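You operate a simulated robot arm through the tools that you are given. There is no shell and no other tool.

You run a simulated robot arm. Do the job below in one go: nothing can be reset, and whatever is moved stays where it is left.

Task
Iron the green hat's brim smooth, then shut the bench steam off and bleed it to zero.
Fine: Iron on its red mat; dark blue lever shut, bleed through the iron, its lever off, teal lever shut; no scorch marks; the green felt hat stays in its ring stand.

The check looks at the end state, three seconds after you hand in, the way a careful person would. Anything else that was tipped, shoved, dropped, spilled or broken makes it a failure.

Robot
A 7-joint arm with a two-finger parallel gripper, fixed in place. Base frame: the origin is on the floor under the middle of its stand, x ahead of it, y to its left, z up; the work surface is at about z = 0.803. Units: m, degrees, N and s.
It reaches about 1.247 m from its shoulder. Its first joint turns from -132.0 to 132.0 degrees. Payload 3.91 kg.
The TCP is the grasp point between the finger pads, 0.03 m short of the fingertips. In the tool frame z runs along the fingers and y along their closing line. The gripper opens to 0.11 m. The fingers are 0.02 m wide and 0.01 m thick; the gripper's body (0.048 by 0.112 m) begins 0.055 m behind the TCP.
Orientation is told as [roll, pitch, yaw] about the base's x, y, z axes, in that order, counted from this pose: with the fingers straight down and closing along the base's y, the tool's x points along the base's -x, its y along +y and its z along -z.

Tools
- The arm moves only by the tool send_rows. Its argument "moves" is a list of rows, each a list of 3 entries, a list of its own where there are three numbers: the shift along the tool's x, y, z in m, then the turn, a rotation vector about the tool's x, y, z in degrees, then the finger opening in m, from 0 to 0.11. In form: [[[tx, ty, tz], [rx, ry, rz], grip], ...]. A call has 1 to 20 rows; each row is the pose to reach, as a shift and turn from the pose commanded when the call began, along the tool's axes at that moment. Rows are played at 5 a second. More than 0.05 m and 8.6 degrees between two rows, or a gripper value outside its range, and nothing of the call is played. Where a pose cannot be reached the arm comes as near as it can. A force on the tool above 60 N (or 10 N above the force at the start of the call, whichever is more), or a blocked arm, ends the call early, and 0.2 s more pass. Each finger travels about 0.108 m/s and halts on what it meets, pressing with about 28 N; the grip force reading is that of the motor and also rises with nothing between the fingers. The clock runs only during rows and for 0.2 s after the last one: add rows that repeat a pose to give the fingers time. It gives the time, the measured TCP pose, the force on the tool (base axes), the opening and the grip force at its end, in the units of the frame above (readings bear some noise), with the torque about the TCP (base axes, N m) and any sound that the robot's microphone picked up, and new pictures: "show" is both (left out), scene, wrist or none.
- Cameras (640 x 400 px; columns grow to the right, rows downward): "scene" is fixed at [0.4006, 0.4985, 1.681]; the picture's right is [-0.79, -0.61, 0.00], its down [-0.56, 0.72, -0.41] and it looks along [0.25, -0.32, -0.91] (base axes); focal length 214 px, centre (320, 200). "wrist" rides on the gripper at [0.072, 0.017, -0.103] in the tool frame; the picture's right is [-0.23, 0.97, 0.00], its down [-0.76, -0.18, -0.62] and it looks along [-0.61, -0.14, 0.78] (tool axes); focal length 222 px, centre (320, 200).
- pixel_to_xyz(camera, pixels): for up to 12 pixels [column, row] of the newest picture of that camera ("zoom" is the newest enlarged one), the place [x, y, z] in the base frame of the surface seen there, good to about 0.002 m. It takes no simulated time.
- enlarge(camera, box): a new picture of the part [left, top, right, bottom] of that camera's present view, enlarged. It takes no simulated time.
- sign_off(): hands the job in; it is judged then, once.

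Open the gripper and draw the arm clear of the work before you hand the job in, unless the task says otherwise.

The tools are called after "Emit:" by a JSON object that holds its "fn" and its "kwargs". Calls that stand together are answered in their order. send_rows: Moves the arm, as the interface text tells. Its arguments: {"type":"object","properties":{"moves":{"type":"array","items":{"type":"array"}},"show":{"type":"string","enum":["both","scene","wrist","none"]}},"required":["moves"]} The other tools are called the same way: pixel_to_xyz (camera, pixels) gives the place of the surface under pixels of a picture; enlarge (camera, box) takes an enlarged picture of a part of a camera's view; sign_off () hands the job in.

At the start:

```text
clock: 0.0
eef_pos: [0.7019, 0.1073, 1.3465]
tool_rot: [0.0, 0.0, -0.1]
wrist_force: [-0.2, -0.2, -0.1]
moment: [-0.03, -0.04, 0.02]
opening: 0.11
grip_force: 0.2
```

scene: 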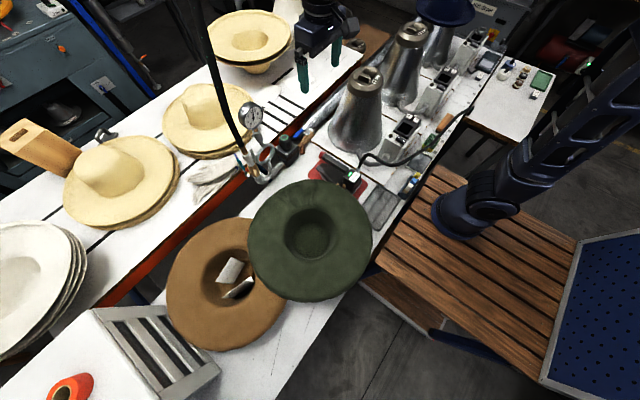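
wrist: 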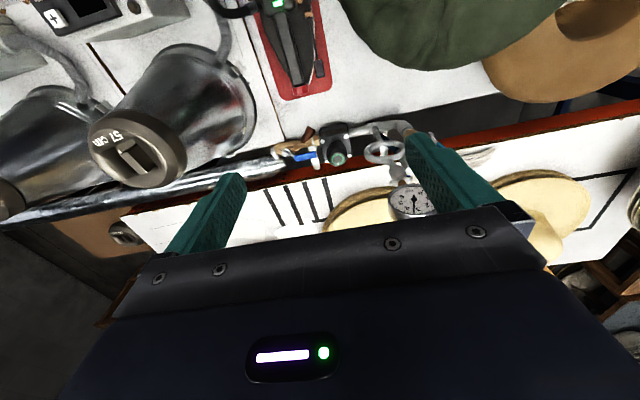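

The scene shows the green hat around (310,240), the iron on a red mat near (340,175), and a valve/gauge assembly near (265,150). I'll enlarge those regions first.

Emit:
{"fn": "enlarge", "kwargs": {"camera": "scene", "box": [220, 90, 380, 190]}}

Emit:
{"fn": "enlarge", "kwargs": {"camera": "wrist", "box": [240, 0, 460, 220]}}

Emit:
{"fn": "enlarge", "kwargs": {"camera": "scene", "box": [230, 160, 390, 310]}}

```text
4.00 times, centred on (300, 140) of scene
```

zoom: 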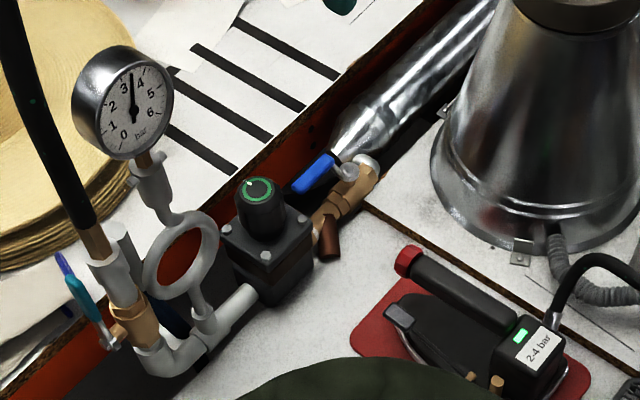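

```text
1.82 times, centred on (350, 110) of wrist
```

zoom: 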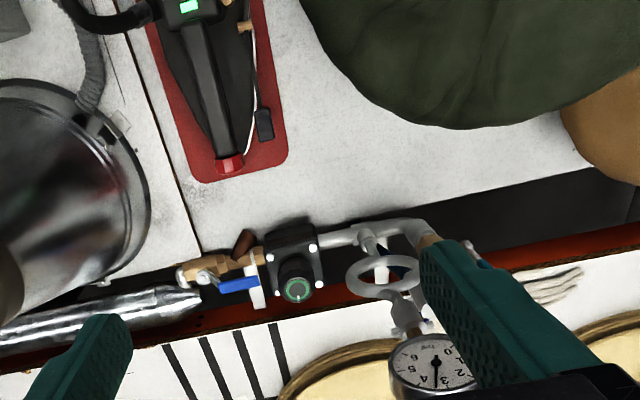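

```text
2.67 times, centred on (310, 235) of scene
```

zoom: 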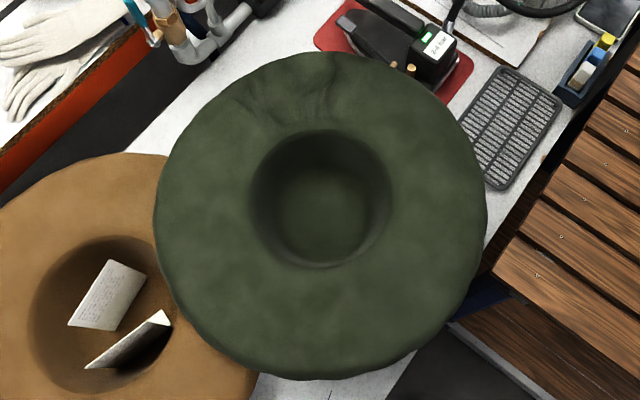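

The gauge reads about 3.3 bar and there are several levers (blue, teal, dark navy, red-brown). I'll enlarge closer to identify each one, and look at the notes and the hat wrinkle.

Emit:
{"fn": "enlarge", "kwargs": {"camera": "scene", "box": [230, 140, 280, 190]}}

Emit:
{"fn": "enlarge", "kwargs": {"camera": "scene", "box": [270, 110, 330, 160]}}

Emit:
{"fn": "enlarge", "kwargs": {"camera": "scene", "box": [300, 145, 380, 195]}}

Emit:
{"fn": "enlarge", "kwargs": {"camera": "scene", "box": [210, 250, 270, 310]}}

Emit:
{"fn": "enlarge", "kwargs": {"camera": "scene", "box": [260, 175, 340, 225]}}

Emit:
{"fn": "enlarge", "kwargs": {"camera": "wrist", "box": [240, 0, 340, 70]}}

Emit:
{"fn": "enlarge", "kwargs": {"camera": "wrist", "box": [260, 110, 420, 220]}}

```text
8.00 times, centred on (255, 165) of scene
```

zoom: 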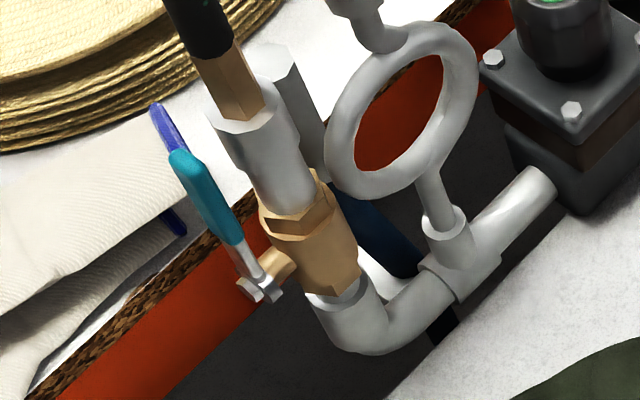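

```text
8.00 times, centred on (300, 135) of scene
```

zoom: 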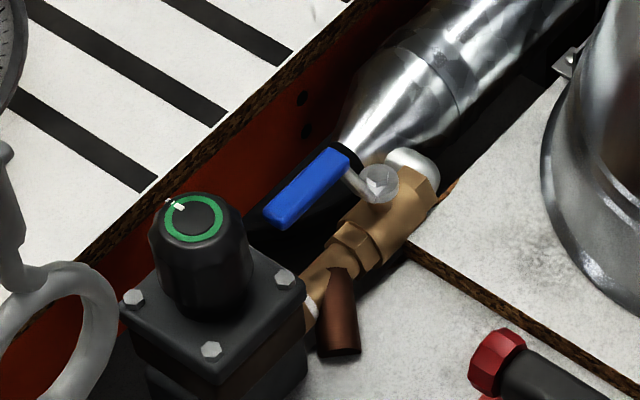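

```text
8.00 times, centred on (340, 170) of scene
```

zoom: 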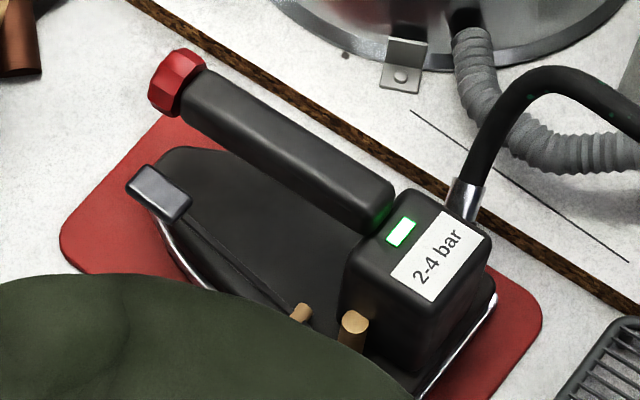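

```text
6.67 times, centred on (240, 280) of scene
```

zoom: 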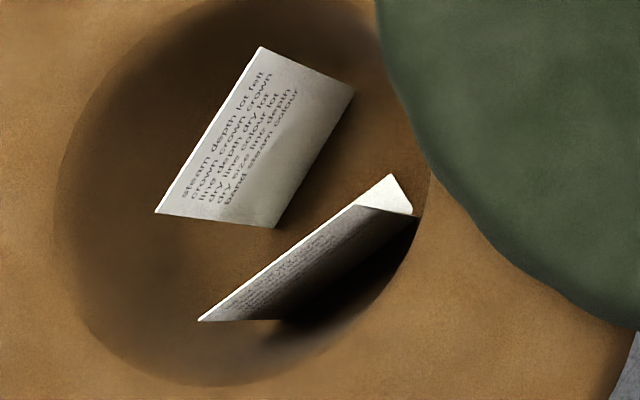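

```text
8.00 times, centred on (300, 200) of scene
```

zoom: 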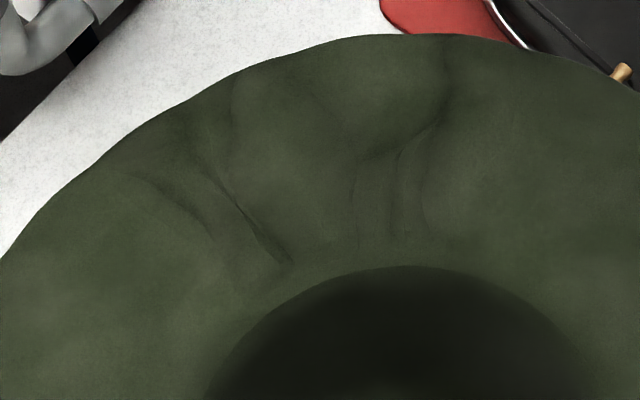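

```text
5.71 times, centred on (290, 35) of wrist
```

zoom: 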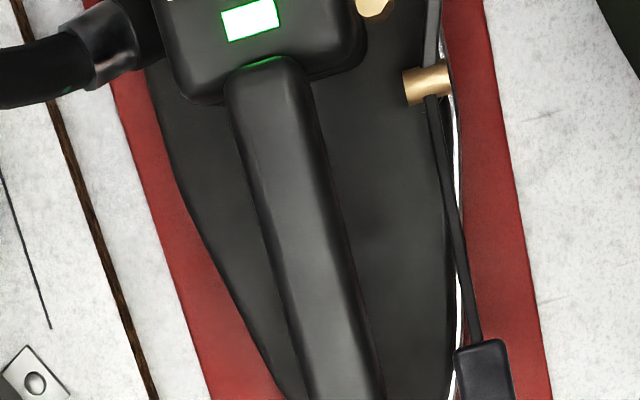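

```text
3.64 times, centred on (340, 165) of wrist
```

zoom: 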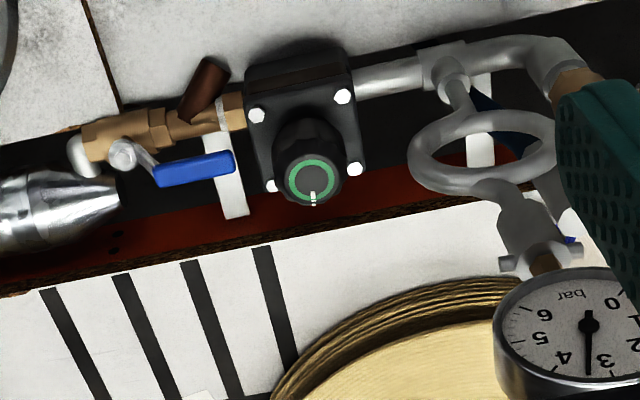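

I'll measure the key places: iron handle, its lever, valve levers, gauge, mat, and hat brim.

Emit:
{"fn": "enlarge", "kwargs": {"camera": "scene", "box": [300, 145, 380, 195]}}

Emit:
{"fn": "pixel_to_xyz", "kwargs": {"camera": "zoom", "pixels": [[178, 80], [210, 95], [290, 150], [370, 205], [158, 185], [300, 310], [353, 330], [440, 240], [467, 200], [100, 240], [400, 232], [520, 340]]}}

Emit:
{"fn": "pixel_to_xyz", "kwargs": {"camera": "scene", "pixels": [[310, 240], [310, 195], [270, 200], [350, 200], [365, 240], [310, 295], [255, 250], [290, 190], [305, 215], [335, 235], [310, 262], [287, 240]]}}

Emit:
{"fn": "pixel_to_xyz", "kwargs": {"camera": "scene", "pixels": [[299, 133], [303, 129], [306, 133], [314, 132], [284, 138], [252, 118], [253, 167], [258, 174], [242, 162], [246, 168], [265, 155], [262, 172]]}}

```text
8.00 times, centred on (340, 170) of scene
```

zoom: 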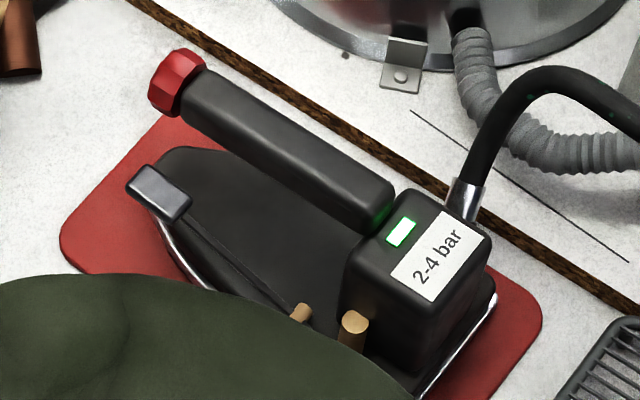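

```text
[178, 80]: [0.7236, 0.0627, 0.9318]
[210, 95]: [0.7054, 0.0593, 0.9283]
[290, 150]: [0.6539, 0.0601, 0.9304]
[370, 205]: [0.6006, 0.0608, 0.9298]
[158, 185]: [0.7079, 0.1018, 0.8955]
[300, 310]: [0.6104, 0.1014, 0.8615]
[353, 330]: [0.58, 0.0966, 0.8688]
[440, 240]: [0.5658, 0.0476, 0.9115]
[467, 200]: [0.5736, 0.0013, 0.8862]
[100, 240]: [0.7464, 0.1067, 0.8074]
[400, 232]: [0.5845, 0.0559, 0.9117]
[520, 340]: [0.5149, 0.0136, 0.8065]
```

```text
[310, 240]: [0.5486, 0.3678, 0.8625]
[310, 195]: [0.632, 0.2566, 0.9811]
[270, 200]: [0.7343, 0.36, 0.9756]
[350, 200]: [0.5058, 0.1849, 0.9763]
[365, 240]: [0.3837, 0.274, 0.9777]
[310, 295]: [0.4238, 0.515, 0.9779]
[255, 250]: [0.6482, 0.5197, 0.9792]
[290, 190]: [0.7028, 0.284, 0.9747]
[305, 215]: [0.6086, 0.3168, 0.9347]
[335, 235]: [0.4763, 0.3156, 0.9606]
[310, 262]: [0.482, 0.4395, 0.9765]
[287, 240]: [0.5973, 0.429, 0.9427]
```

```text
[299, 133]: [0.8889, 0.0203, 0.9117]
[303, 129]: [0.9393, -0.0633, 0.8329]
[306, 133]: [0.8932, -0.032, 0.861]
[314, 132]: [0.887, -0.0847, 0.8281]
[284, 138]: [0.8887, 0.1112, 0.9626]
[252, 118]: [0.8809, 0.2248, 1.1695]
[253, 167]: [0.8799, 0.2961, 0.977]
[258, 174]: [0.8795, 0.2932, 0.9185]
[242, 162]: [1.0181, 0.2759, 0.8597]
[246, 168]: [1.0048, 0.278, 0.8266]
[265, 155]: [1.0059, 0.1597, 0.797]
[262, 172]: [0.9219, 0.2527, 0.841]
```

Hat brim is at z≈0.977, the iron's handle along x at y≈0.06, z≈0.93. Next I'll find the brim edge and crown opening and measure levers more accurately.

Emit:
{"fn": "enlarge", "kwargs": {"camera": "scene", "box": [240, 170, 384, 310]}}

Emit:
{"fn": "pixel_to_xyz", "kwargs": {"camera": "zoom", "pixels": [[320, 40], [200, 70], [440, 80], [590, 250], [500, 110], [550, 150], [60, 200], [60, 260], [110, 420], [560, 400], [330, 150], [380, 60]]}}

Emit:
{"fn": "enlarge", "kwargs": {"camera": "scene", "box": [270, 110, 330, 160]}}

Emit:
{"fn": "pixel_to_xyz", "kwargs": {"camera": "zoom", "pixels": [[330, 160], [305, 185], [280, 210], [280, 225], [355, 180], [378, 182], [410, 165], [195, 215], [210, 290], [340, 320], [380, 210], [310, 150]]}}

Emit:
{"fn": "enlarge", "kwargs": {"camera": "scene", "box": [230, 140, 280, 190]}}

Emit:
{"fn": "pixel_to_xyz", "kwargs": {"camera": "zoom", "pixels": [[185, 170], [205, 205], [230, 235], [255, 275], [250, 290], [168, 130], [172, 220], [380, 235], [300, 240], [285, 110], [235, 90], [290, 270]]}}

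```text
2.86 times, centred on (312, 240) of scene
```

zoom: 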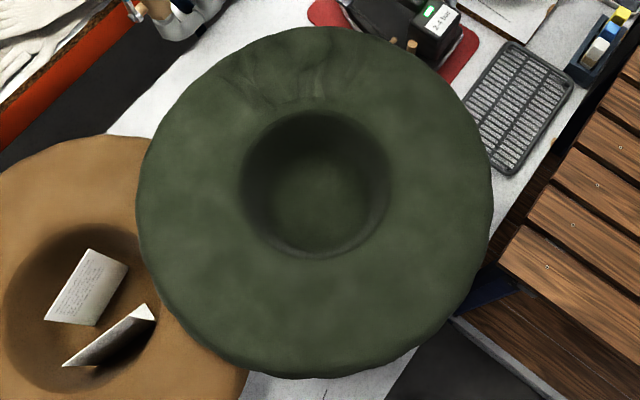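

```text
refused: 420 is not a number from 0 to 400
```

```text
8.00 times, centred on (300, 135) of scene
```

zoom: 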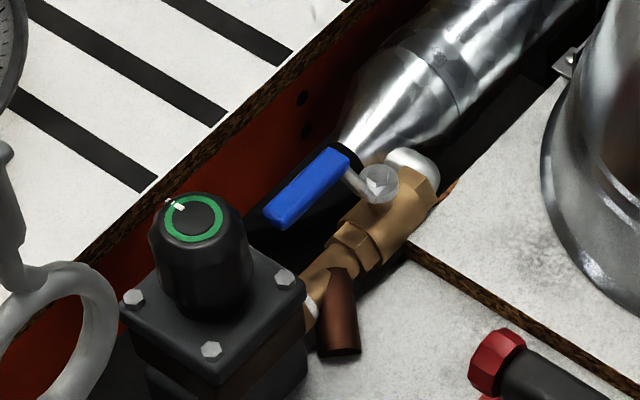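

```text
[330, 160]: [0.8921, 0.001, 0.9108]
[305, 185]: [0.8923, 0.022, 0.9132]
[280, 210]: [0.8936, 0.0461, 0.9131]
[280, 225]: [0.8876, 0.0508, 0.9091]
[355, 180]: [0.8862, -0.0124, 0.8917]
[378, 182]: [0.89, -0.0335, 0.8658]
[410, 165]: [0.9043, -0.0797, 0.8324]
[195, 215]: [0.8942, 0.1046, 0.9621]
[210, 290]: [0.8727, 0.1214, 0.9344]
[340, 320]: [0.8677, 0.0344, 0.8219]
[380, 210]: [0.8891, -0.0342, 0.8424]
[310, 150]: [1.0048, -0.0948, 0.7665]
```

```text
8.00 times, centred on (255, 165) of scene
```

zoom: 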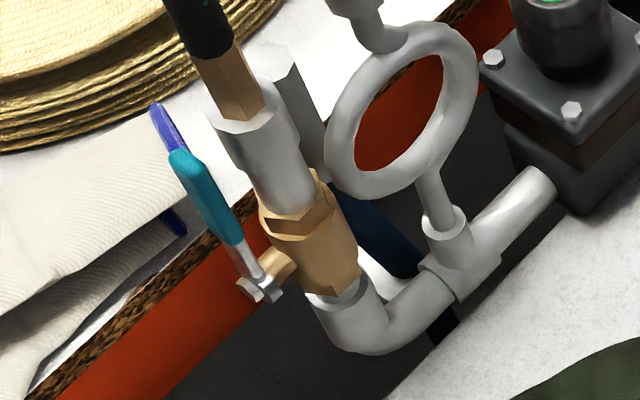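

```text
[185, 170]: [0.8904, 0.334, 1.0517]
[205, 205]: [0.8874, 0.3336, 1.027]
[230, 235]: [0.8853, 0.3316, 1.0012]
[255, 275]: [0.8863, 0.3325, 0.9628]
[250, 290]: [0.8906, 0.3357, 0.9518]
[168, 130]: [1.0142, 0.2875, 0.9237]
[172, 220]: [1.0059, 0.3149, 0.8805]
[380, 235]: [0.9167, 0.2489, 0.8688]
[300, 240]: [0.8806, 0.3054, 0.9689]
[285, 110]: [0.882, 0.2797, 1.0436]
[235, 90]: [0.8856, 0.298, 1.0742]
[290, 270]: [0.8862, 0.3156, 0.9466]
```

The blue lever's stem is at about (0.889,-0.034) and the teal lever's stem at about (0.885,0.333,0.957). I need to trace the hoses and check the dark navy object behind the siphon, so I'll enlarge other regions.

Emit:
{"fn": "enlarge", "kwargs": {"camera": "scene", "box": [160, 0, 320, 130]}}

Emit:
{"fn": "enlarge", "kwargs": {"camera": "scene", "box": [340, 60, 500, 200]}}

Emit:
{"fn": "enlarge", "kwargs": {"camera": "scene", "box": [240, 170, 384, 310]}}

Emit:
{"fn": "pixel_to_xyz", "kwargs": {"camera": "zoom", "pixels": [[320, 32], [200, 75], [440, 80], [485, 200], [480, 260], [145, 200], [170, 300], [240, 360], [420, 340], [320, 110], [245, 180], [385, 180]]}}

```text
3.08 times, centred on (240, 65) of scene
```

zoom: 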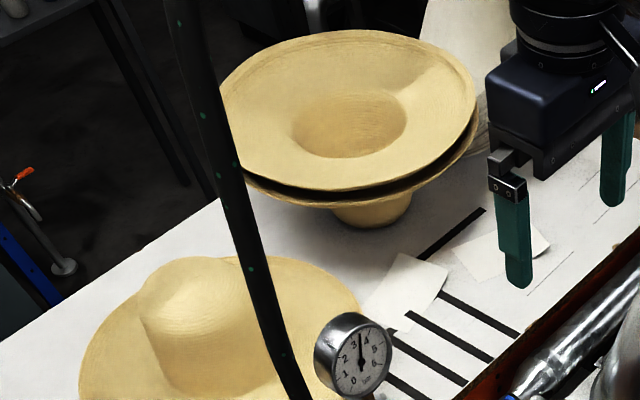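

```text
2.86 times, centred on (420, 130) of scene
```

zoom: 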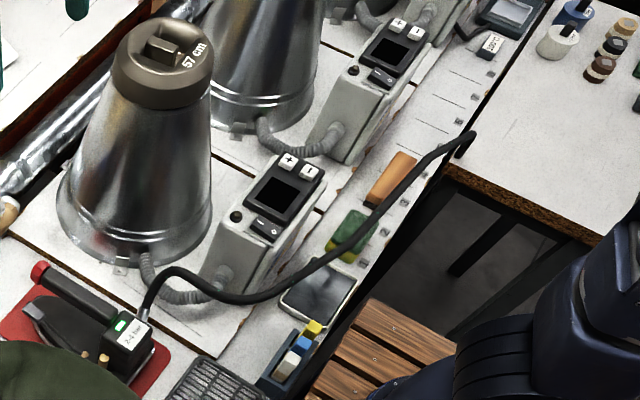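

```text
2.86 times, centred on (312, 240) of scene
```

zoom: 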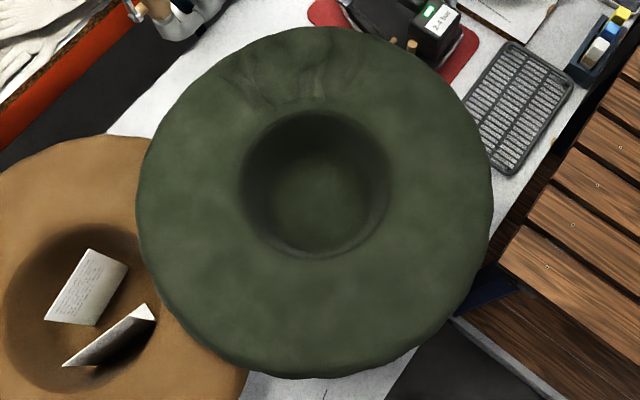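

```text
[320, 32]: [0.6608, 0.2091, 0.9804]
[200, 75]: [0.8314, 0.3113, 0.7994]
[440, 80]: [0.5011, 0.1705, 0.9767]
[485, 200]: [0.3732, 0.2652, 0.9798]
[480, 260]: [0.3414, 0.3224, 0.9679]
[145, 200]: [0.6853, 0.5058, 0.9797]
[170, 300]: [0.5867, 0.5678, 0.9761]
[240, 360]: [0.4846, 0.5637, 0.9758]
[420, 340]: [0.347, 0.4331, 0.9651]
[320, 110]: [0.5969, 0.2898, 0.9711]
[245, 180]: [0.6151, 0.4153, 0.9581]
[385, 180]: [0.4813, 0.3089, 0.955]
```

The hat's brim centre is about (0.54,0.37) with radius 0.20, and the crown opening is about 0.09. I'll move the wrist camera back and to the left at a safe height for a closer look at the valves.

Emit:
{"fn": "send_rows", "kwargs": {"moves": [[[0.02, 0.03, 0.02], [0, 0, 0], 0.11], [[0.04, 0.06, 0.04], [0, 0, 0], 0.11], [[0.06, 0.09, 0.06], [0, 0, 0], 0.11], [[0.08, 0.12, 0.08], [0, 0, 0], 0.11], [[0.1, 0.15, 0.1], [0, 0, 0], 0.11], [[0.12, 0.17, 0.12], [0, 0, 0], 0.11], [[0.13, 0.18, 0.13], [0, 0, 0], 0.11]]}}

```text
clock: 1.6
eef_pos: [0.5702, 0.2891, 1.2147]
tool_rot: [-0.1, 0.0, 0.0]
wrist_force: [1.2, 0.4, -0.2]
moment: [0.03, 0.0, 0.0]
opening: 0.1102
grip_force: 0.1
```

scene: 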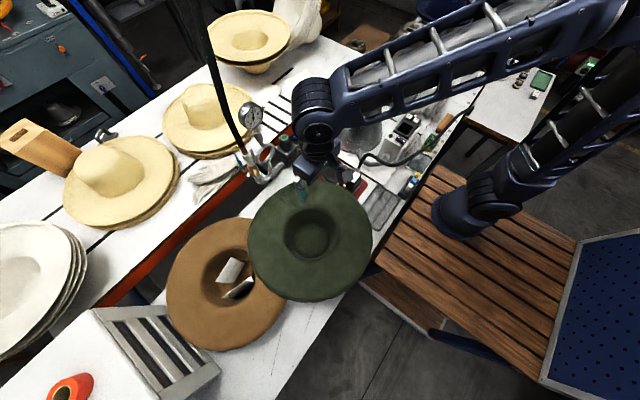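
wrist: 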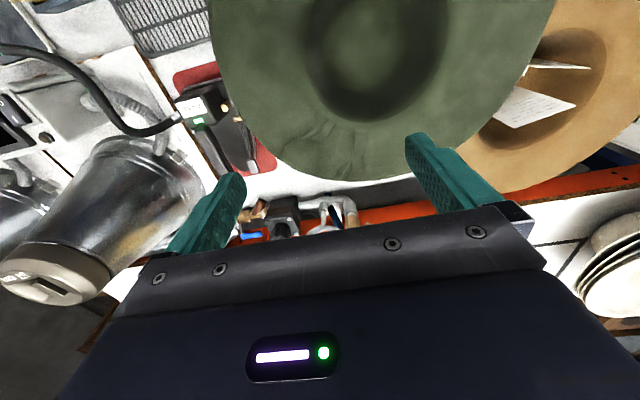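

The wrist view is inverted (image top points towards the robot). I'll move forward over the hat's far edge to put the valve assembly in the upper part of the wrist image.

Emit:
{"fn": "send_rows", "kwargs": {"moves": [[[-0.03, 0.005, -0.02], [0, 0, 0], 0.11], [[-0.06, 0.01, -0.04], [0, 0, 0], 0.11], [[-0.09, 0.01, -0.045], [0, 0, 0], 0.11], [[-0.12, 0.01, -0.045], [0, 0, 0], 0.11], [[-0.14, 0.01, -0.045], [0, 0, 0], 0.11]], "show": "wrist"}}

```text
clock: 2.8
eef_pos: [0.7115, 0.2969, 1.2614]
tool_rot: [0.1, 0.1, 0.1]
wrist_force: [0.0, 0.5, 0.9]
moment: [-0.01, -0.02, 0.01]
opening: 0.1101
grip_force: 0.0
```

wrist: 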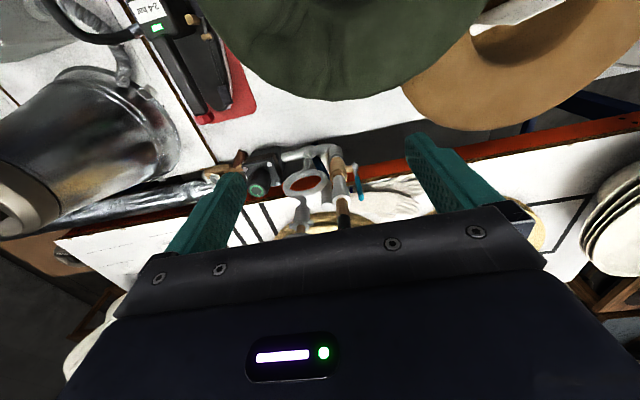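

The valve assembly shows between the fingers at rows 145–220. Enlarging it.

Emit:
{"fn": "enlarge", "kwargs": {"camera": "wrist", "box": [230, 130, 390, 230]}}

Emit:
{"fn": "enlarge", "kwargs": {"camera": "wrist", "box": [290, 140, 400, 215]}}

Emit:
{"fn": "enlarge", "kwargs": {"camera": "wrist", "box": [130, 0, 260, 120]}}

Emit:
{"fn": "enlarge", "kwargs": {"camera": "wrist", "box": [220, 0, 420, 110]}}

```text
4.00 times, centred on (310, 180) of wrist
```

zoom: 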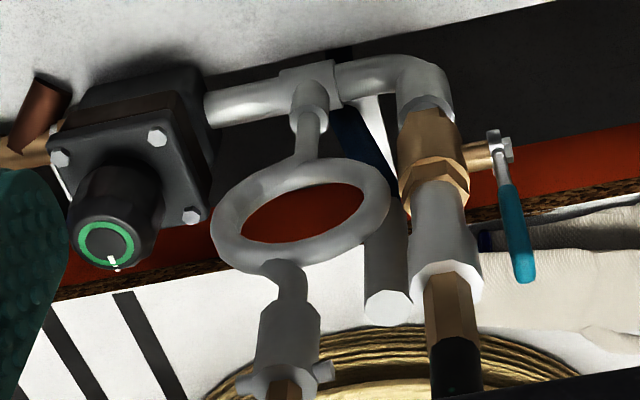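

```text
5.33 times, centred on (345, 178) of wrist
```

zoom: 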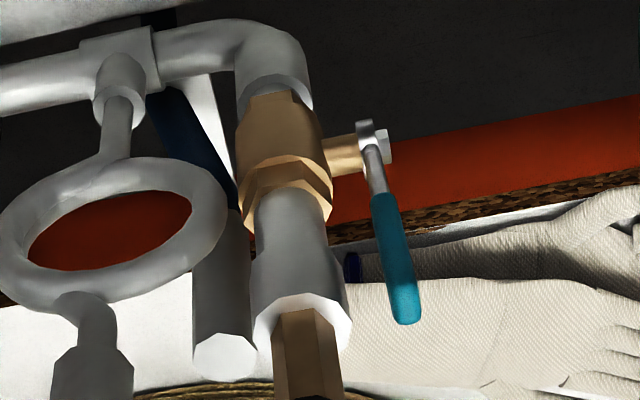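

```text
3.33 times, centred on (195, 60) of wrist
```

zoom: 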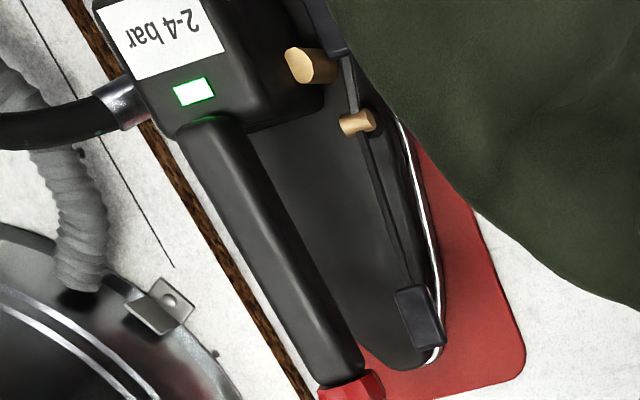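

```text
3.20 times, centred on (320, 55) of wrist
```

zoom: 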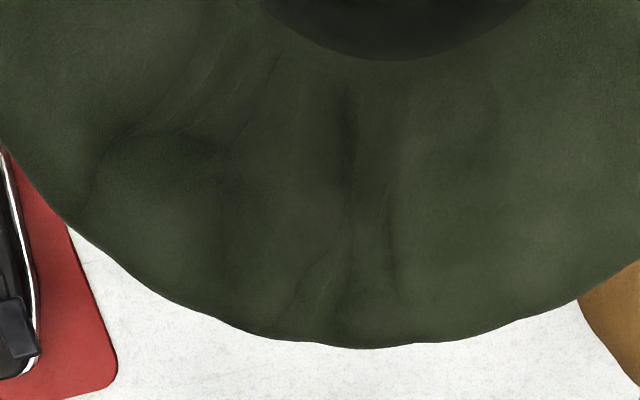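

The iron's lever is a rocker with pads at both ends around a brass pivot. Before moving over the iron, I'll check the height of the metal cone nearby and the grey/navy cylinder behind the pipes.

Emit:
{"fn": "pixel_to_xyz", "kwargs": {"camera": "scene", "pixels": [[355, 120], [345, 150], [380, 145], [365, 130], [385, 140], [375, 157], [400, 163], [420, 150], [440, 125], [380, 205], [252, 118]]}}

Emit:
{"fn": "pixel_to_xyz", "kwargs": {"camera": "wrist", "pixels": [[20, 220], [100, 110], [70, 80], [323, 195], [332, 204], [325, 165], [358, 183], [361, 196], [353, 170], [336, 200], [300, 195]]}}

```text
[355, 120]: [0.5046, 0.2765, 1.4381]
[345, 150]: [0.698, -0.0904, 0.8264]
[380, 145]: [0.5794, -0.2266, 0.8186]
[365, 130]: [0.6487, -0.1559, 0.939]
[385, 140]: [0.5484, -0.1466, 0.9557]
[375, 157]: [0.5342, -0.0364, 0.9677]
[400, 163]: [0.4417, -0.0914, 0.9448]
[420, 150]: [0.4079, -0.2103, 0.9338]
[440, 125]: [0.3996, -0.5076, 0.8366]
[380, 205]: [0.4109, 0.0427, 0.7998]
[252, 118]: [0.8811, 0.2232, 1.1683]
```

```text
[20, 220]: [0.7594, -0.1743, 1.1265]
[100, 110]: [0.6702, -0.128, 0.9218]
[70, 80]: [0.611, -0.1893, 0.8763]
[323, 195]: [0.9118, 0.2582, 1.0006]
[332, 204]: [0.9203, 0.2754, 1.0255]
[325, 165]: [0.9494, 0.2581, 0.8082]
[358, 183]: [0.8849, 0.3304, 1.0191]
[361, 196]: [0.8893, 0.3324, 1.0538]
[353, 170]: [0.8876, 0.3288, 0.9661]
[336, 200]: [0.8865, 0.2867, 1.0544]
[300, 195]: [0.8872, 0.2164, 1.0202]
```

Cone is at (0.69,-0.17) with top at about z=1.13, clear of the iron. Moving over the iron at height for a close look.

Emit:
{"fn": "send_rows", "kwargs": {"moves": [[[0.02, -0.035, 0.015], [0, 0, 0], 0.11], [[0.04, -0.07, 0.03], [0, 0, 0], 0.11], [[0.06, -0.105, 0.05], [0, 0, 0], 0.11], [[0.08, -0.14, 0.07], [0, 0, 0], 0.11], [[0.1, -0.175, 0.09], [0, 0, 0], 0.11], [[0.11, -0.205, 0.11], [0, 0, 0], 0.11], [[0.12, -0.215, 0.12], [0, 0, 0], 0.11]]}}

```text
clock: 4.4
eef_pos: [0.5921, 0.0827, 1.1415]
tool_rot: [0.1, 0.0, 0.1]
wrist_force: [-0.1, -0.1, -1.0]
moment: [-0.03, 0.0, -0.04]
opening: 0.1102
grip_force: 0.0
```

scene: 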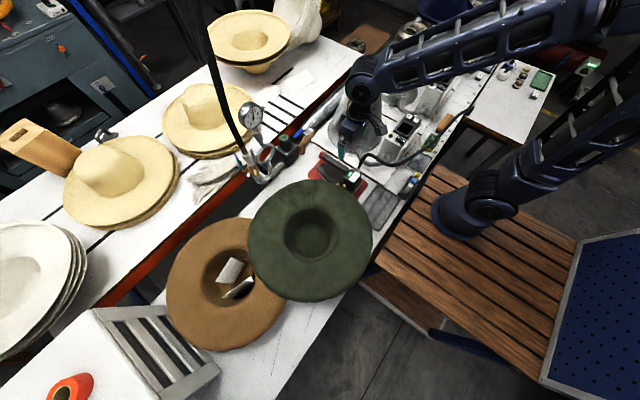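
wrist: 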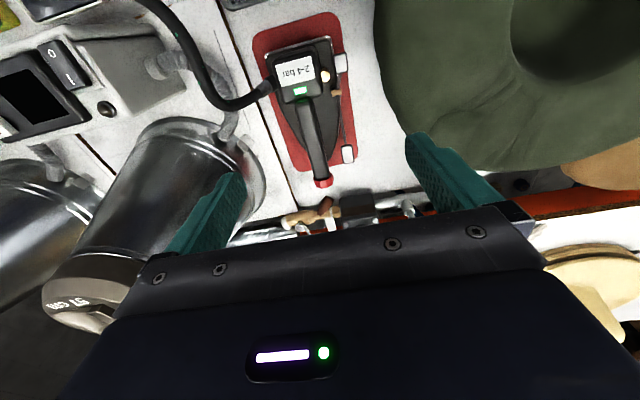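

The iron shows at columns 250–355, rows 12–195 of the wrist picture, with rocker pads at (341,62) and (348,154). Enlarging and measuring.

Emit:
{"fn": "enlarge", "kwargs": {"camera": "wrist", "box": [230, 0, 380, 200]}}

Emit:
{"fn": "enlarge", "kwargs": {"camera": "wrist", "box": [250, 20, 370, 110]}}

Emit:
{"fn": "pixel_to_xyz", "kwargs": {"camera": "wrist", "pixels": [[341, 62], [348, 154], [336, 93], [325, 76], [313, 140], [322, 181], [303, 110], [298, 90], [292, 70], [265, 90], [343, 20], [255, 40]]}}

Emit:
{"fn": "pixel_to_xyz", "kwargs": {"camera": "wrist", "pixels": [[338, 55], [344, 70], [345, 148], [353, 160], [331, 37], [268, 60], [310, 170], [327, 168], [300, 120], [318, 120], [353, 130], [300, 160]]}}

```text
2.00 times, centred on (305, 100) of wrist
```

zoom: 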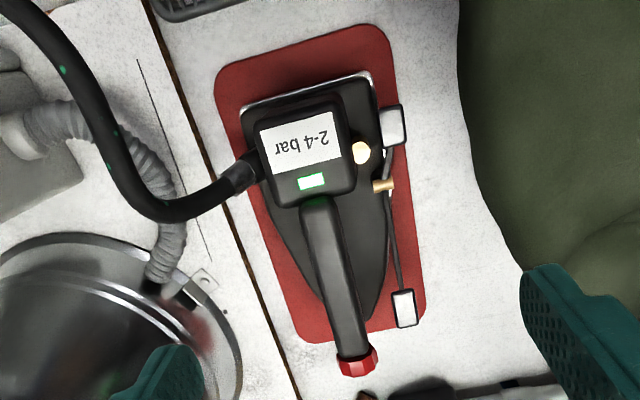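

```text
4.44 times, centred on (310, 65) of wrist
```

zoom: 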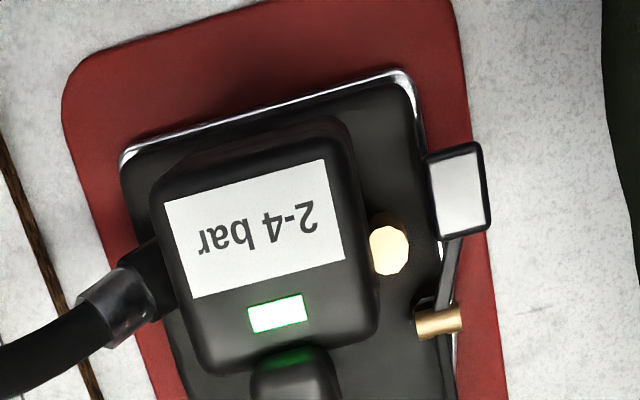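

```text
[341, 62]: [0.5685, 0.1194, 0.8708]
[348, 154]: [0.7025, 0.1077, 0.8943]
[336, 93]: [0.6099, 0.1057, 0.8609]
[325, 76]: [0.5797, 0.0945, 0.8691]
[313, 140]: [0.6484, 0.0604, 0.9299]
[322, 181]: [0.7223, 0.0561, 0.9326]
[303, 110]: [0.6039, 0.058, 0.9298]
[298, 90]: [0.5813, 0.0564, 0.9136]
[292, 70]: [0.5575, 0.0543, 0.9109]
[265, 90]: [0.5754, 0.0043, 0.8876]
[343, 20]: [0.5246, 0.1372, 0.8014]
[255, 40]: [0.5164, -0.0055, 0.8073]
```

```text
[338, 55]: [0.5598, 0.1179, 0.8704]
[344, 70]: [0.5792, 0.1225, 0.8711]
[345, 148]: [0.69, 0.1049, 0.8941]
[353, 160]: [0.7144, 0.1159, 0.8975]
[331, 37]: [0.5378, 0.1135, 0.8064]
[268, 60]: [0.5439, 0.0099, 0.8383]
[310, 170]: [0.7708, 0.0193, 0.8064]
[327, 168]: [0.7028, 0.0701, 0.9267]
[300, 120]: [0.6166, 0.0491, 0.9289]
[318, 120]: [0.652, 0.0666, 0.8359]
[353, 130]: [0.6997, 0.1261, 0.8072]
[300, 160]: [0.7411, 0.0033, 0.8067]
```

Rocker pads: front (0.7025,0.108,0.894) raised, rear (0.5685,0.12,0.871). Now the wrinkles on the brim: I'll enlarge the hat in the wrist and scene views and locate them.

Emit:
{"fn": "enlarge", "kwargs": {"camera": "wrist", "box": [375, 40, 640, 190]}}

Emit:
{"fn": "pixel_to_xyz", "kwargs": {"camera": "zoom", "pixels": [[400, 250], [340, 250], [440, 200], [520, 230], [300, 200], [250, 250], [480, 270], [420, 300], [350, 300], [550, 180], [200, 250], [300, 320]]}}

Emit:
{"fn": "enlarge", "kwargs": {"camera": "scene", "box": [260, 175, 340, 225]}}

Emit:
{"fn": "pixel_to_xyz", "kwargs": {"camera": "zoom", "pixels": [[150, 190], [240, 220], [290, 260], [370, 155], [400, 180], [430, 210], [350, 230], [230, 100], [320, 150], [440, 100], [100, 200], [360, 190]]}}

```text
2.42 times, centred on (508, 115) of wrist
```

zoom: 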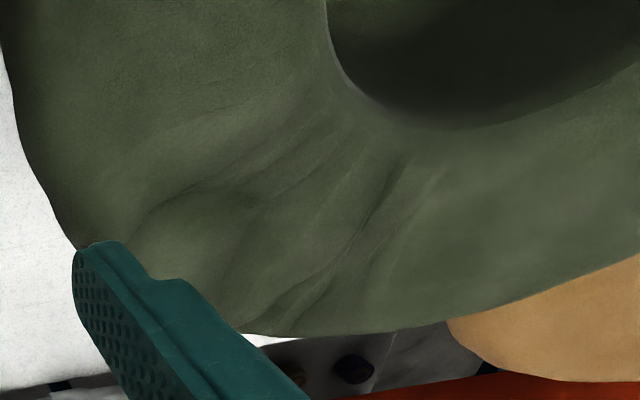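

```text
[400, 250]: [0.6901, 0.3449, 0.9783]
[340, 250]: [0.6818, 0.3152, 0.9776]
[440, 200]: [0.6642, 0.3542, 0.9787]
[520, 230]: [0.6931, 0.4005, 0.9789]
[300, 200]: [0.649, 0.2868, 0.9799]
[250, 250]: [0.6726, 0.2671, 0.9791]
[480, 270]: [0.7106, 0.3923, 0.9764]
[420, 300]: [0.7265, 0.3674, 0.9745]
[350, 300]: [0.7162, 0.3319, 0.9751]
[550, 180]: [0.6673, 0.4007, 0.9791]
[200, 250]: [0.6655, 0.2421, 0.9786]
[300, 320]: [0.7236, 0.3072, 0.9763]
```

```text
8.00 times, centred on (300, 200) of scene
```

zoom: 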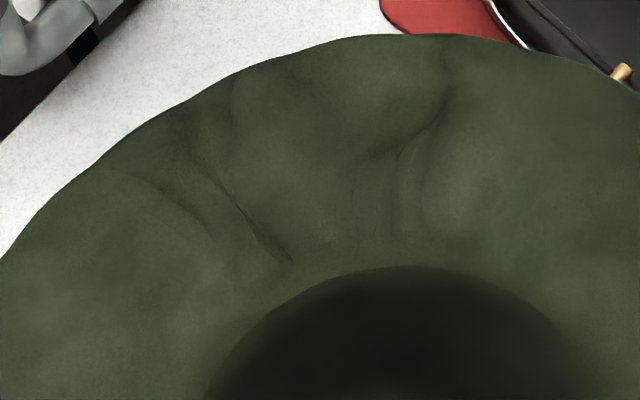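

```text
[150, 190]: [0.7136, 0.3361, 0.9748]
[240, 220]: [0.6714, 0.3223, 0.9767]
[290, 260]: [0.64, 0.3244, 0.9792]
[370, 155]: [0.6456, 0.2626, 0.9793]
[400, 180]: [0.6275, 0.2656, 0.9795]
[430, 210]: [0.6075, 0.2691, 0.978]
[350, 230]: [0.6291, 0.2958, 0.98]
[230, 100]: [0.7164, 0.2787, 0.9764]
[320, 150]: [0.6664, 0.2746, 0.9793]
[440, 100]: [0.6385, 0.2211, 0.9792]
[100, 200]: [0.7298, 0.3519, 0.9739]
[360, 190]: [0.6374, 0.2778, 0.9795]
```

Wrinkles span roughly angles −65° to 0° around the hat centre, at r 0.10–0.20. First I'll turn the tool −90° about its axis, close the fingers, and move to above the iron's front rocker pad to switch steam on.

Emit:
{"fn": "send_rows", "kwargs": {"moves": [[[-0.01, 0.003, 0.0], [0, 0, -8.2], 0.08], [[-0.02, 0.006, 0.0], [0, 0, -16.4], 0.06], [[-0.03, 0.009, 0.01], [0, 0, -24.6], 0.04], [[-0.04, 0.012, 0.02], [0, 0, -32.8], 0.02], [[-0.05, 0.015, 0.03], [0, 0, -41], 0.0], [[-0.06, 0.018, 0.04], [0, 0, -49.2], 0.0], [[-0.07, 0.021, 0.05], [0, 0, -57.4], 0.0], [[-0.08, 0.023, 0.06], [0, 0, -65.6], 0.0], [[-0.09, 0.025, 0.07], [0, 0, -73.8], 0.0], [[-0.1, 0.027, 0.08], [0, 0, -82], 0.0], [[-0.11, 0.028, 0.09], [0, 0, -90], 0.0], [[-0.11, 0.028, 0.09], [0, 0, -90], 0.0]]}}

```text
clock: 7.0
eef_pos: [0.701, 0.1117, 1.0512]
tool_rot: [0.0, -0.1, 90.1]
wrist_force: [0.3, 1.4, 1.0]
moment: [-0.02, 0.04, -0.02]
opening: 0.0002
grip_force: 27.5
```

scene: 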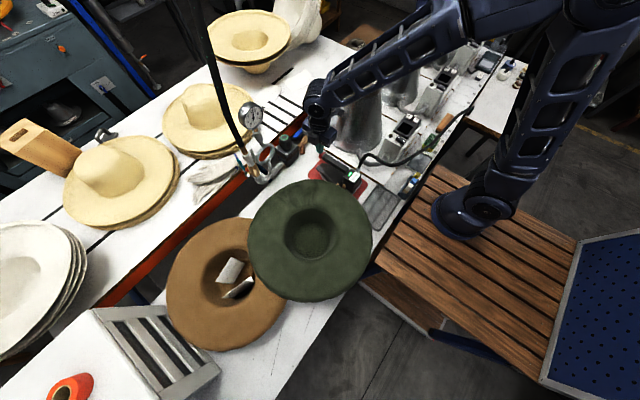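
wrist: 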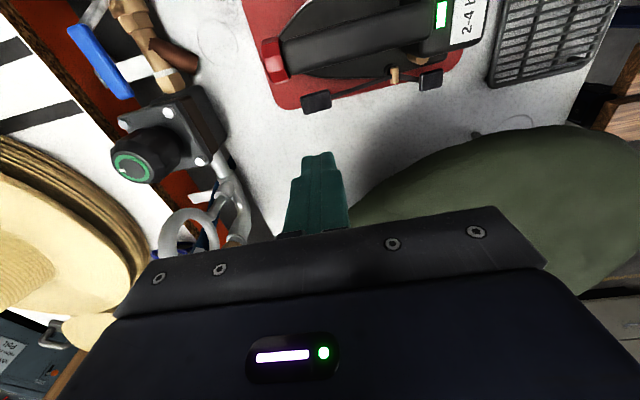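

Now the front pad is at (316,100) and rear pad at (430,79). I'll measure them and inspect the blue lever at (100,60).

Emit:
{"fn": "pixel_to_xyz", "kwargs": {"camera": "wrist", "pixels": [[316, 100], [306, 100], [327, 98], [316, 94], [316, 107], [430, 79], [424, 80], [440, 78], [395, 75], [418, 63], [275, 60], [280, 75]]}}

Emit:
{"fn": "enlarge", "kwargs": {"camera": "wrist", "box": [40, 0, 260, 140]}}

Emit:
{"fn": "enlarge", "kwargs": {"camera": "wrist", "box": [240, 0, 480, 130]}}

```text
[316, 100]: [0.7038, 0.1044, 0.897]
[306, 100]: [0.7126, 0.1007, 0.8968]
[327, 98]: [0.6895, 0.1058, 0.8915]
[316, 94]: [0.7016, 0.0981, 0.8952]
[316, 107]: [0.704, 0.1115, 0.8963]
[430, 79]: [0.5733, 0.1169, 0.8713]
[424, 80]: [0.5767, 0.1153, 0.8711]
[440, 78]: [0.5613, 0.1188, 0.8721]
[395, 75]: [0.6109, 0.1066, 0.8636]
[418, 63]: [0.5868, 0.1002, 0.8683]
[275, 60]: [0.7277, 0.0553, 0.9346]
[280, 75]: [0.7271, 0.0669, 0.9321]
```

```text
2.86 times, centred on (150, 70) of wrist
```

zoom: 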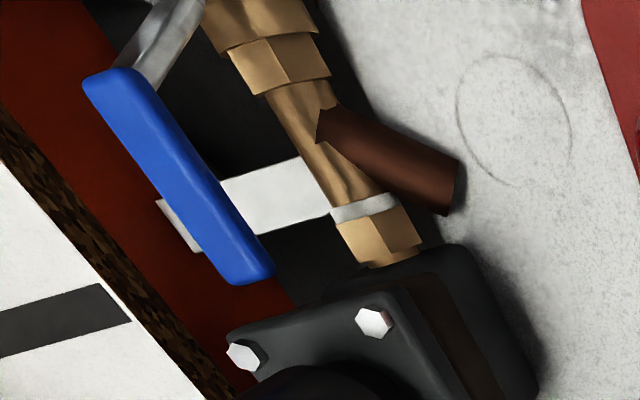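

```text
2.67 times, centred on (360, 65) of wrist
```

zoom: 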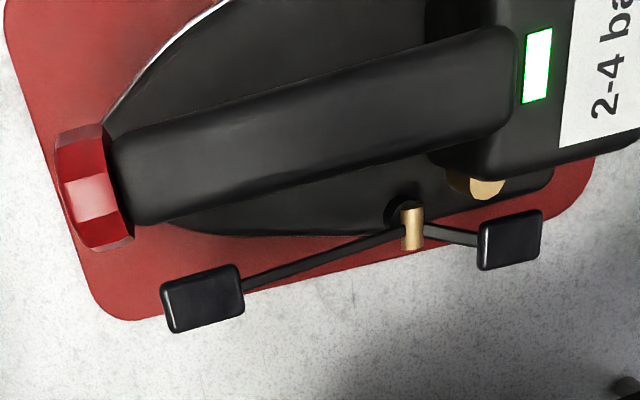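

Front pad centre is (0.703,0.105,0.896). I'll descend with closed fingertips to just above it, then press in small steps.

Emit:
{"fn": "send_rows", "kwargs": {"moves": [[[0.002, -0.001, 0.03], [0, 0, 0], 0.0], [[0.004, -0.001, 0.06], [0, 0, 0], 0.0], [[0.004, -0.001, 0.09], [0, 0, 0], 0.0], [[0.004, -0.001, 0.11], [0, 0, 0], 0.0], [[0.004, -0.001, 0.115], [0, 0, 0], 0.0], [[0.004, -0.001, 0.115], [0, 0, 0], 0.0]], "show": "wrist"}}

```text
clock: 8.4
eef_pos: [0.7017, 0.1068, 0.936]
tool_rot: [-0.1, 0.1, 90.0]
wrist_force: [0.1, 1.1, -0.2]
moment: [-0.01, -0.03, -0.02]
opening: 0.0
grip_force: 27.5
```

wrist: 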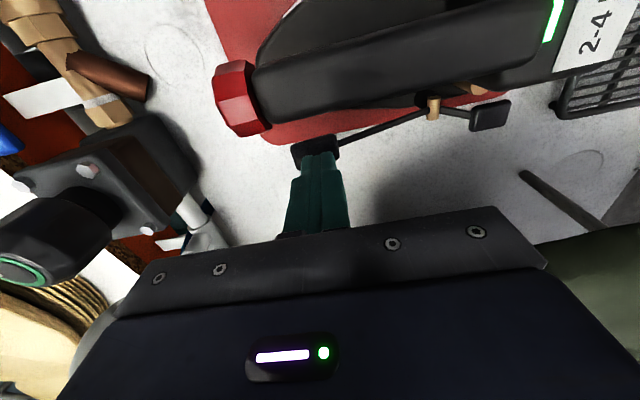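

The fingertips sit right above the pad at (315,145). Pressing down in small steps and watching force.

Emit:
{"fn": "send_rows", "kwargs": {"moves": [[[0, 0, 0.005], [0, 0, 0], 0.0], [[0, 0, 0.01], [0, 0, 0], 0.0], [[0, 0, 0.014], [0, 0, 0], 0.0], [[0, 0, 0.018], [0, 0, 0], 0.0], [[0, 0, 0.022], [0, 0, 0], 0.0]], "show": "wrist"}}

```text
clock: 9.6
eef_pos: [0.7018, 0.1076, 0.9146]
tool_rot: [0.0, 0.0, 90.0]
wrist_force: [-0.4, -0.5, 0.1]
moment: [0.02, -0.02, 0.0]
opening: 0.0001
grip_force: 28.3
```

wrist: 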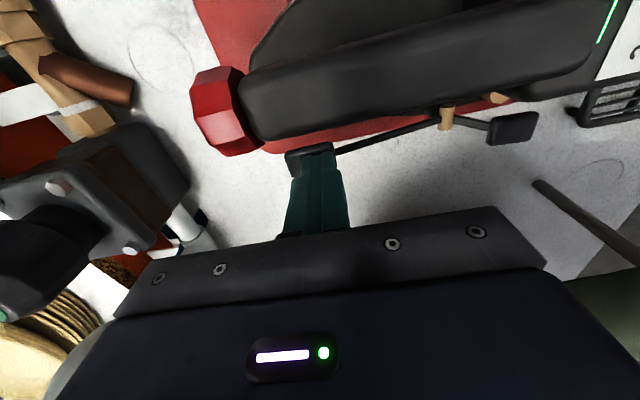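

No force yet although the tips are below the original pad height. I'll enlarge to see whether the fingers are on the pad or beside it.

Emit:
{"fn": "enlarge", "kwargs": {"camera": "wrist", "box": [240, 110, 400, 240]}}

Emit:
{"fn": "pixel_to_xyz", "kwargs": {"camera": "wrist", "pixels": [[292, 157], [300, 157], [308, 155], [318, 150], [325, 160], [512, 127], [447, 116], [545, 190], [580, 215], [600, 235]]}}

```text
3.08 times, centred on (320, 175) of wrist
```

zoom: 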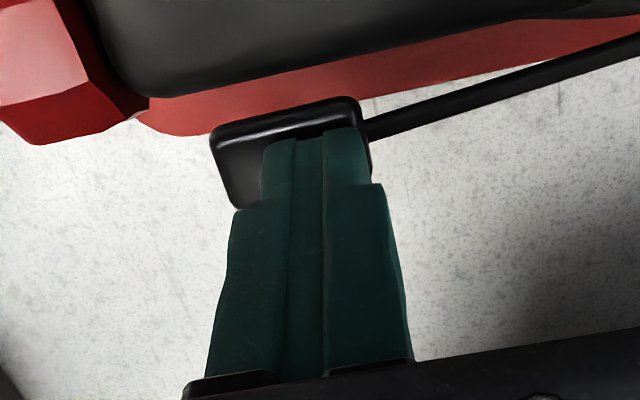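

```text
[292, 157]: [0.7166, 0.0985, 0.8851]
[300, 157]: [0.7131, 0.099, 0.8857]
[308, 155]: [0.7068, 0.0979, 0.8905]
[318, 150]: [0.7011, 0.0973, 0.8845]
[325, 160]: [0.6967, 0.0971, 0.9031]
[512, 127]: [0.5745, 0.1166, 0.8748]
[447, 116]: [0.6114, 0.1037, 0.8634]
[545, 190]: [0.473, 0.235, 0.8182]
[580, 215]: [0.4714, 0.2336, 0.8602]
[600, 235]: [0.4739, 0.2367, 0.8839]
```

The pad is under the fingertips and moving (now 0.885; rear pad rising to 0.875). Continuing down in 4 mm steps.

Emit:
{"fn": "send_rows", "kwargs": {"moves": [[[0, 0, 0.004], [0, 0, 0], 0.0], [[0, 0, 0.008], [0, 0, 0], 0.0], [[0, 0, 0.012], [0, 0, 0], 0.0], [[0, 0, 0.015], [0, 0, 0], 0.0]], "show": "wrist"}}

```text
clock: 10.6
eef_pos: [0.7026, 0.1072, 0.9007]
tool_rot: [-0.1, 0.0, 90.1]
wrist_force: [-2.7, -3.4, 25.1]
moment: [-0.06, 0.27, 0.04]
opening: 0.0001
grip_force: 28.3
```

wrist: 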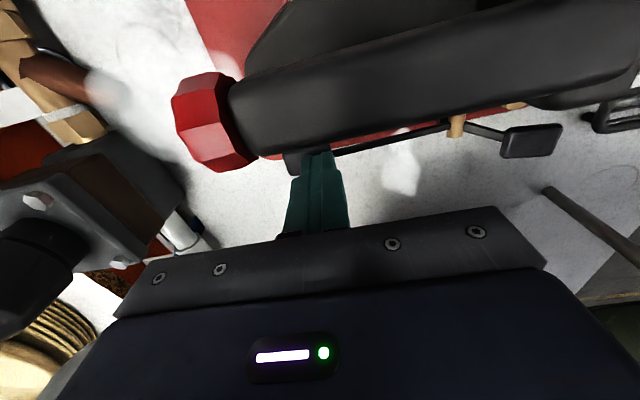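

Steam puffs are visible and the pad hit its stop (25 N). Backing straight up.

Emit:
{"fn": "send_rows", "kwargs": {"moves": [[[0, 0, -0.01], [0, 0, 0], 0.0], [[0, 0, -0.04], [0, 0, 0], 0.0], [[0, 0, -0.08], [0, 0, 0], 0.0], [[0, 0, -0.12], [0, 0, 0], 0.0], [[0, 0, -0.15], [0, 0, 0], 0.0], [[0, 0, -0.15], [0, 0, 0], 0.0]]}}

```text
clock: 12.0
eef_pos: [0.7027, 0.107, 1.0498]
tool_rot: [0.0, 0.0, 90.0]
wrist_force: [0.6, -0.2, 0.4]
moment: [-0.01, -0.03, -0.01]
opening: 0.0
grip_force: 27.8
```

scene: 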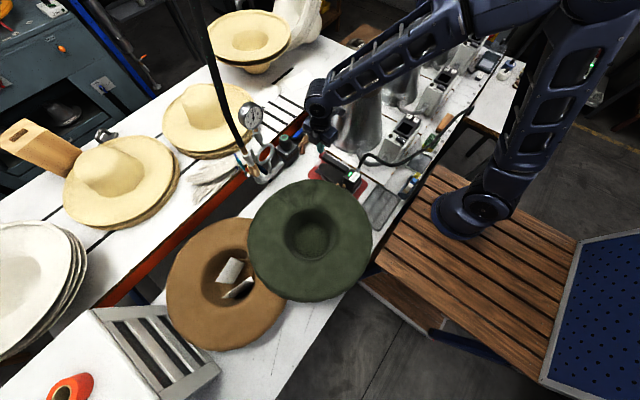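
wrist: 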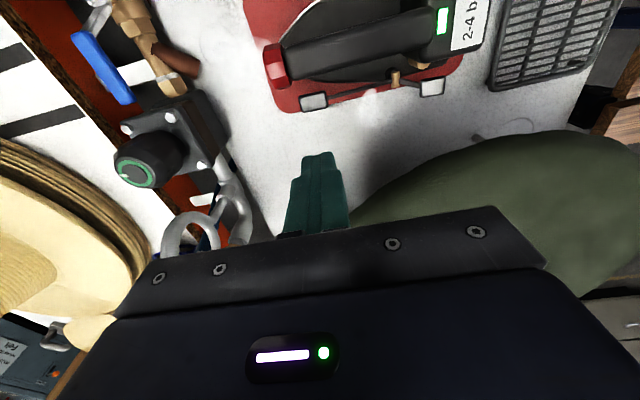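

I'll check the gauge and the rocker's present state, and whether the iron stayed put.

Emit:
{"fn": "enlarge", "kwargs": {"camera": "scene", "box": [235, 95, 275, 135]}}

Emit:
{"fn": "enlarge", "kwargs": {"camera": "wrist", "box": [240, 0, 480, 130]}}

Emit:
{"fn": "pixel_to_xyz", "kwargs": {"camera": "wrist", "pixels": [[313, 101], [432, 86], [395, 78], [275, 65], [340, 45], [400, 35], [345, 35], [345, 55], [425, 30], [300, 50]]}}

```text
10.00 times, centred on (255, 115) of scene
```

zoom: 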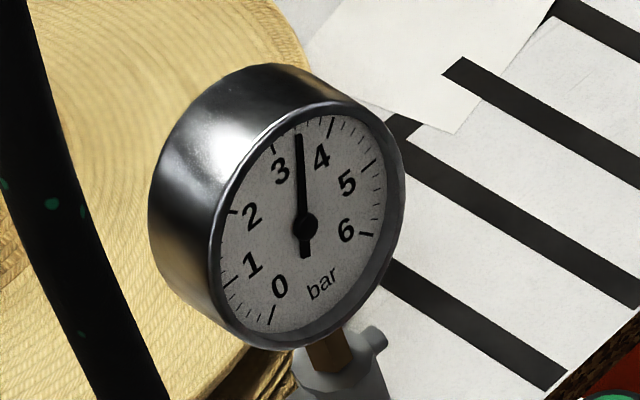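

```text
2.67 times, centred on (360, 65) of wrist
```

zoom: 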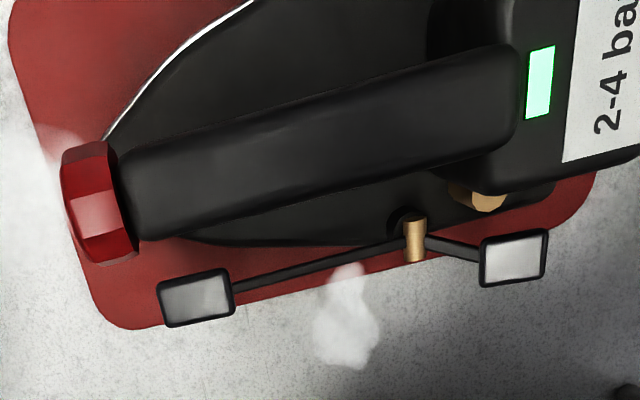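

```text
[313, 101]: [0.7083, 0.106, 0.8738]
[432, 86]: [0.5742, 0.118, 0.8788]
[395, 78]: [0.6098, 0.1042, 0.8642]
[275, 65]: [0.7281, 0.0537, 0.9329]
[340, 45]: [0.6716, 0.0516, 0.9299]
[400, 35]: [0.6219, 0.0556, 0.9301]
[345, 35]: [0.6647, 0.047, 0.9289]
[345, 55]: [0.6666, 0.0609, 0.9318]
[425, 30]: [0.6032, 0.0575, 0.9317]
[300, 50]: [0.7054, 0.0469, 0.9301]
```

Steam is on and latched (front pad 0.874, rear 0.879), the gauge steady at ~3.3 bar, the iron unmoved. Now turning the tool back and positioning over the handle at x≈0.625, y≈0.0575, fingers at 0.07.

Emit:
{"fn": "send_rows", "kwargs": {"moves": [[[0.005, 0.007, 0], [0, 0, 8.2], 0.02], [[0.01, 0.014, 0], [0, 0, 16.4], 0.04], [[0.015, 0.021, 0], [0, 0, 24.6], 0.06], [[0.02, 0.028, 0], [0, 0, 32.8], 0.07], [[0.025, 0.035, 0], [0, 0, 41], 0.07], [[0.03, 0.042, 0], [0, 0, 49.2], 0.07], [[0.035, 0.05, 0], [0, 0, 57.4], 0.07], [[0.04, 0.06, 0], [0, 0, 65.6], 0.07], [[0.045, 0.07, 0], [0, 0, 73.8], 0.07], [[0.0485, 0.0777, 0], [0, 0, 82], 0.07], [[0.0495, 0.0777, 0], [0, 0, 90], 0.07], [[0.0495, 0.0777, 0], [0, 0, 90], 0.07]], "show": "wrist"}}

```text
clock: 14.6
eef_pos: [0.6244, 0.0574, 1.0498]
tool_rot: [0.1, 0.0, 0.0]
wrist_force: [-1.2, 0.0, 0.0]
moment: [-0.02, 0.01, 0.02]
opening: 0.0699
grip_force: 0.1
```

wrist: 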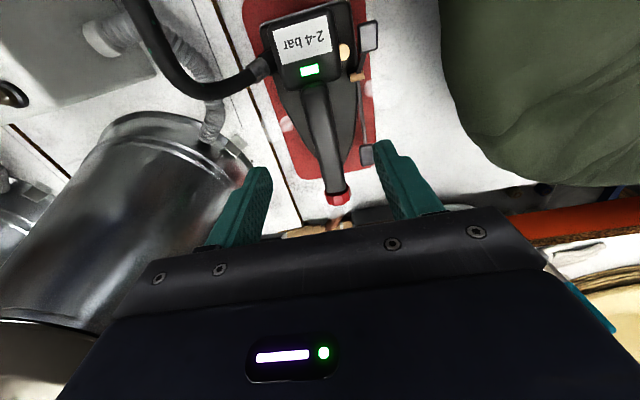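

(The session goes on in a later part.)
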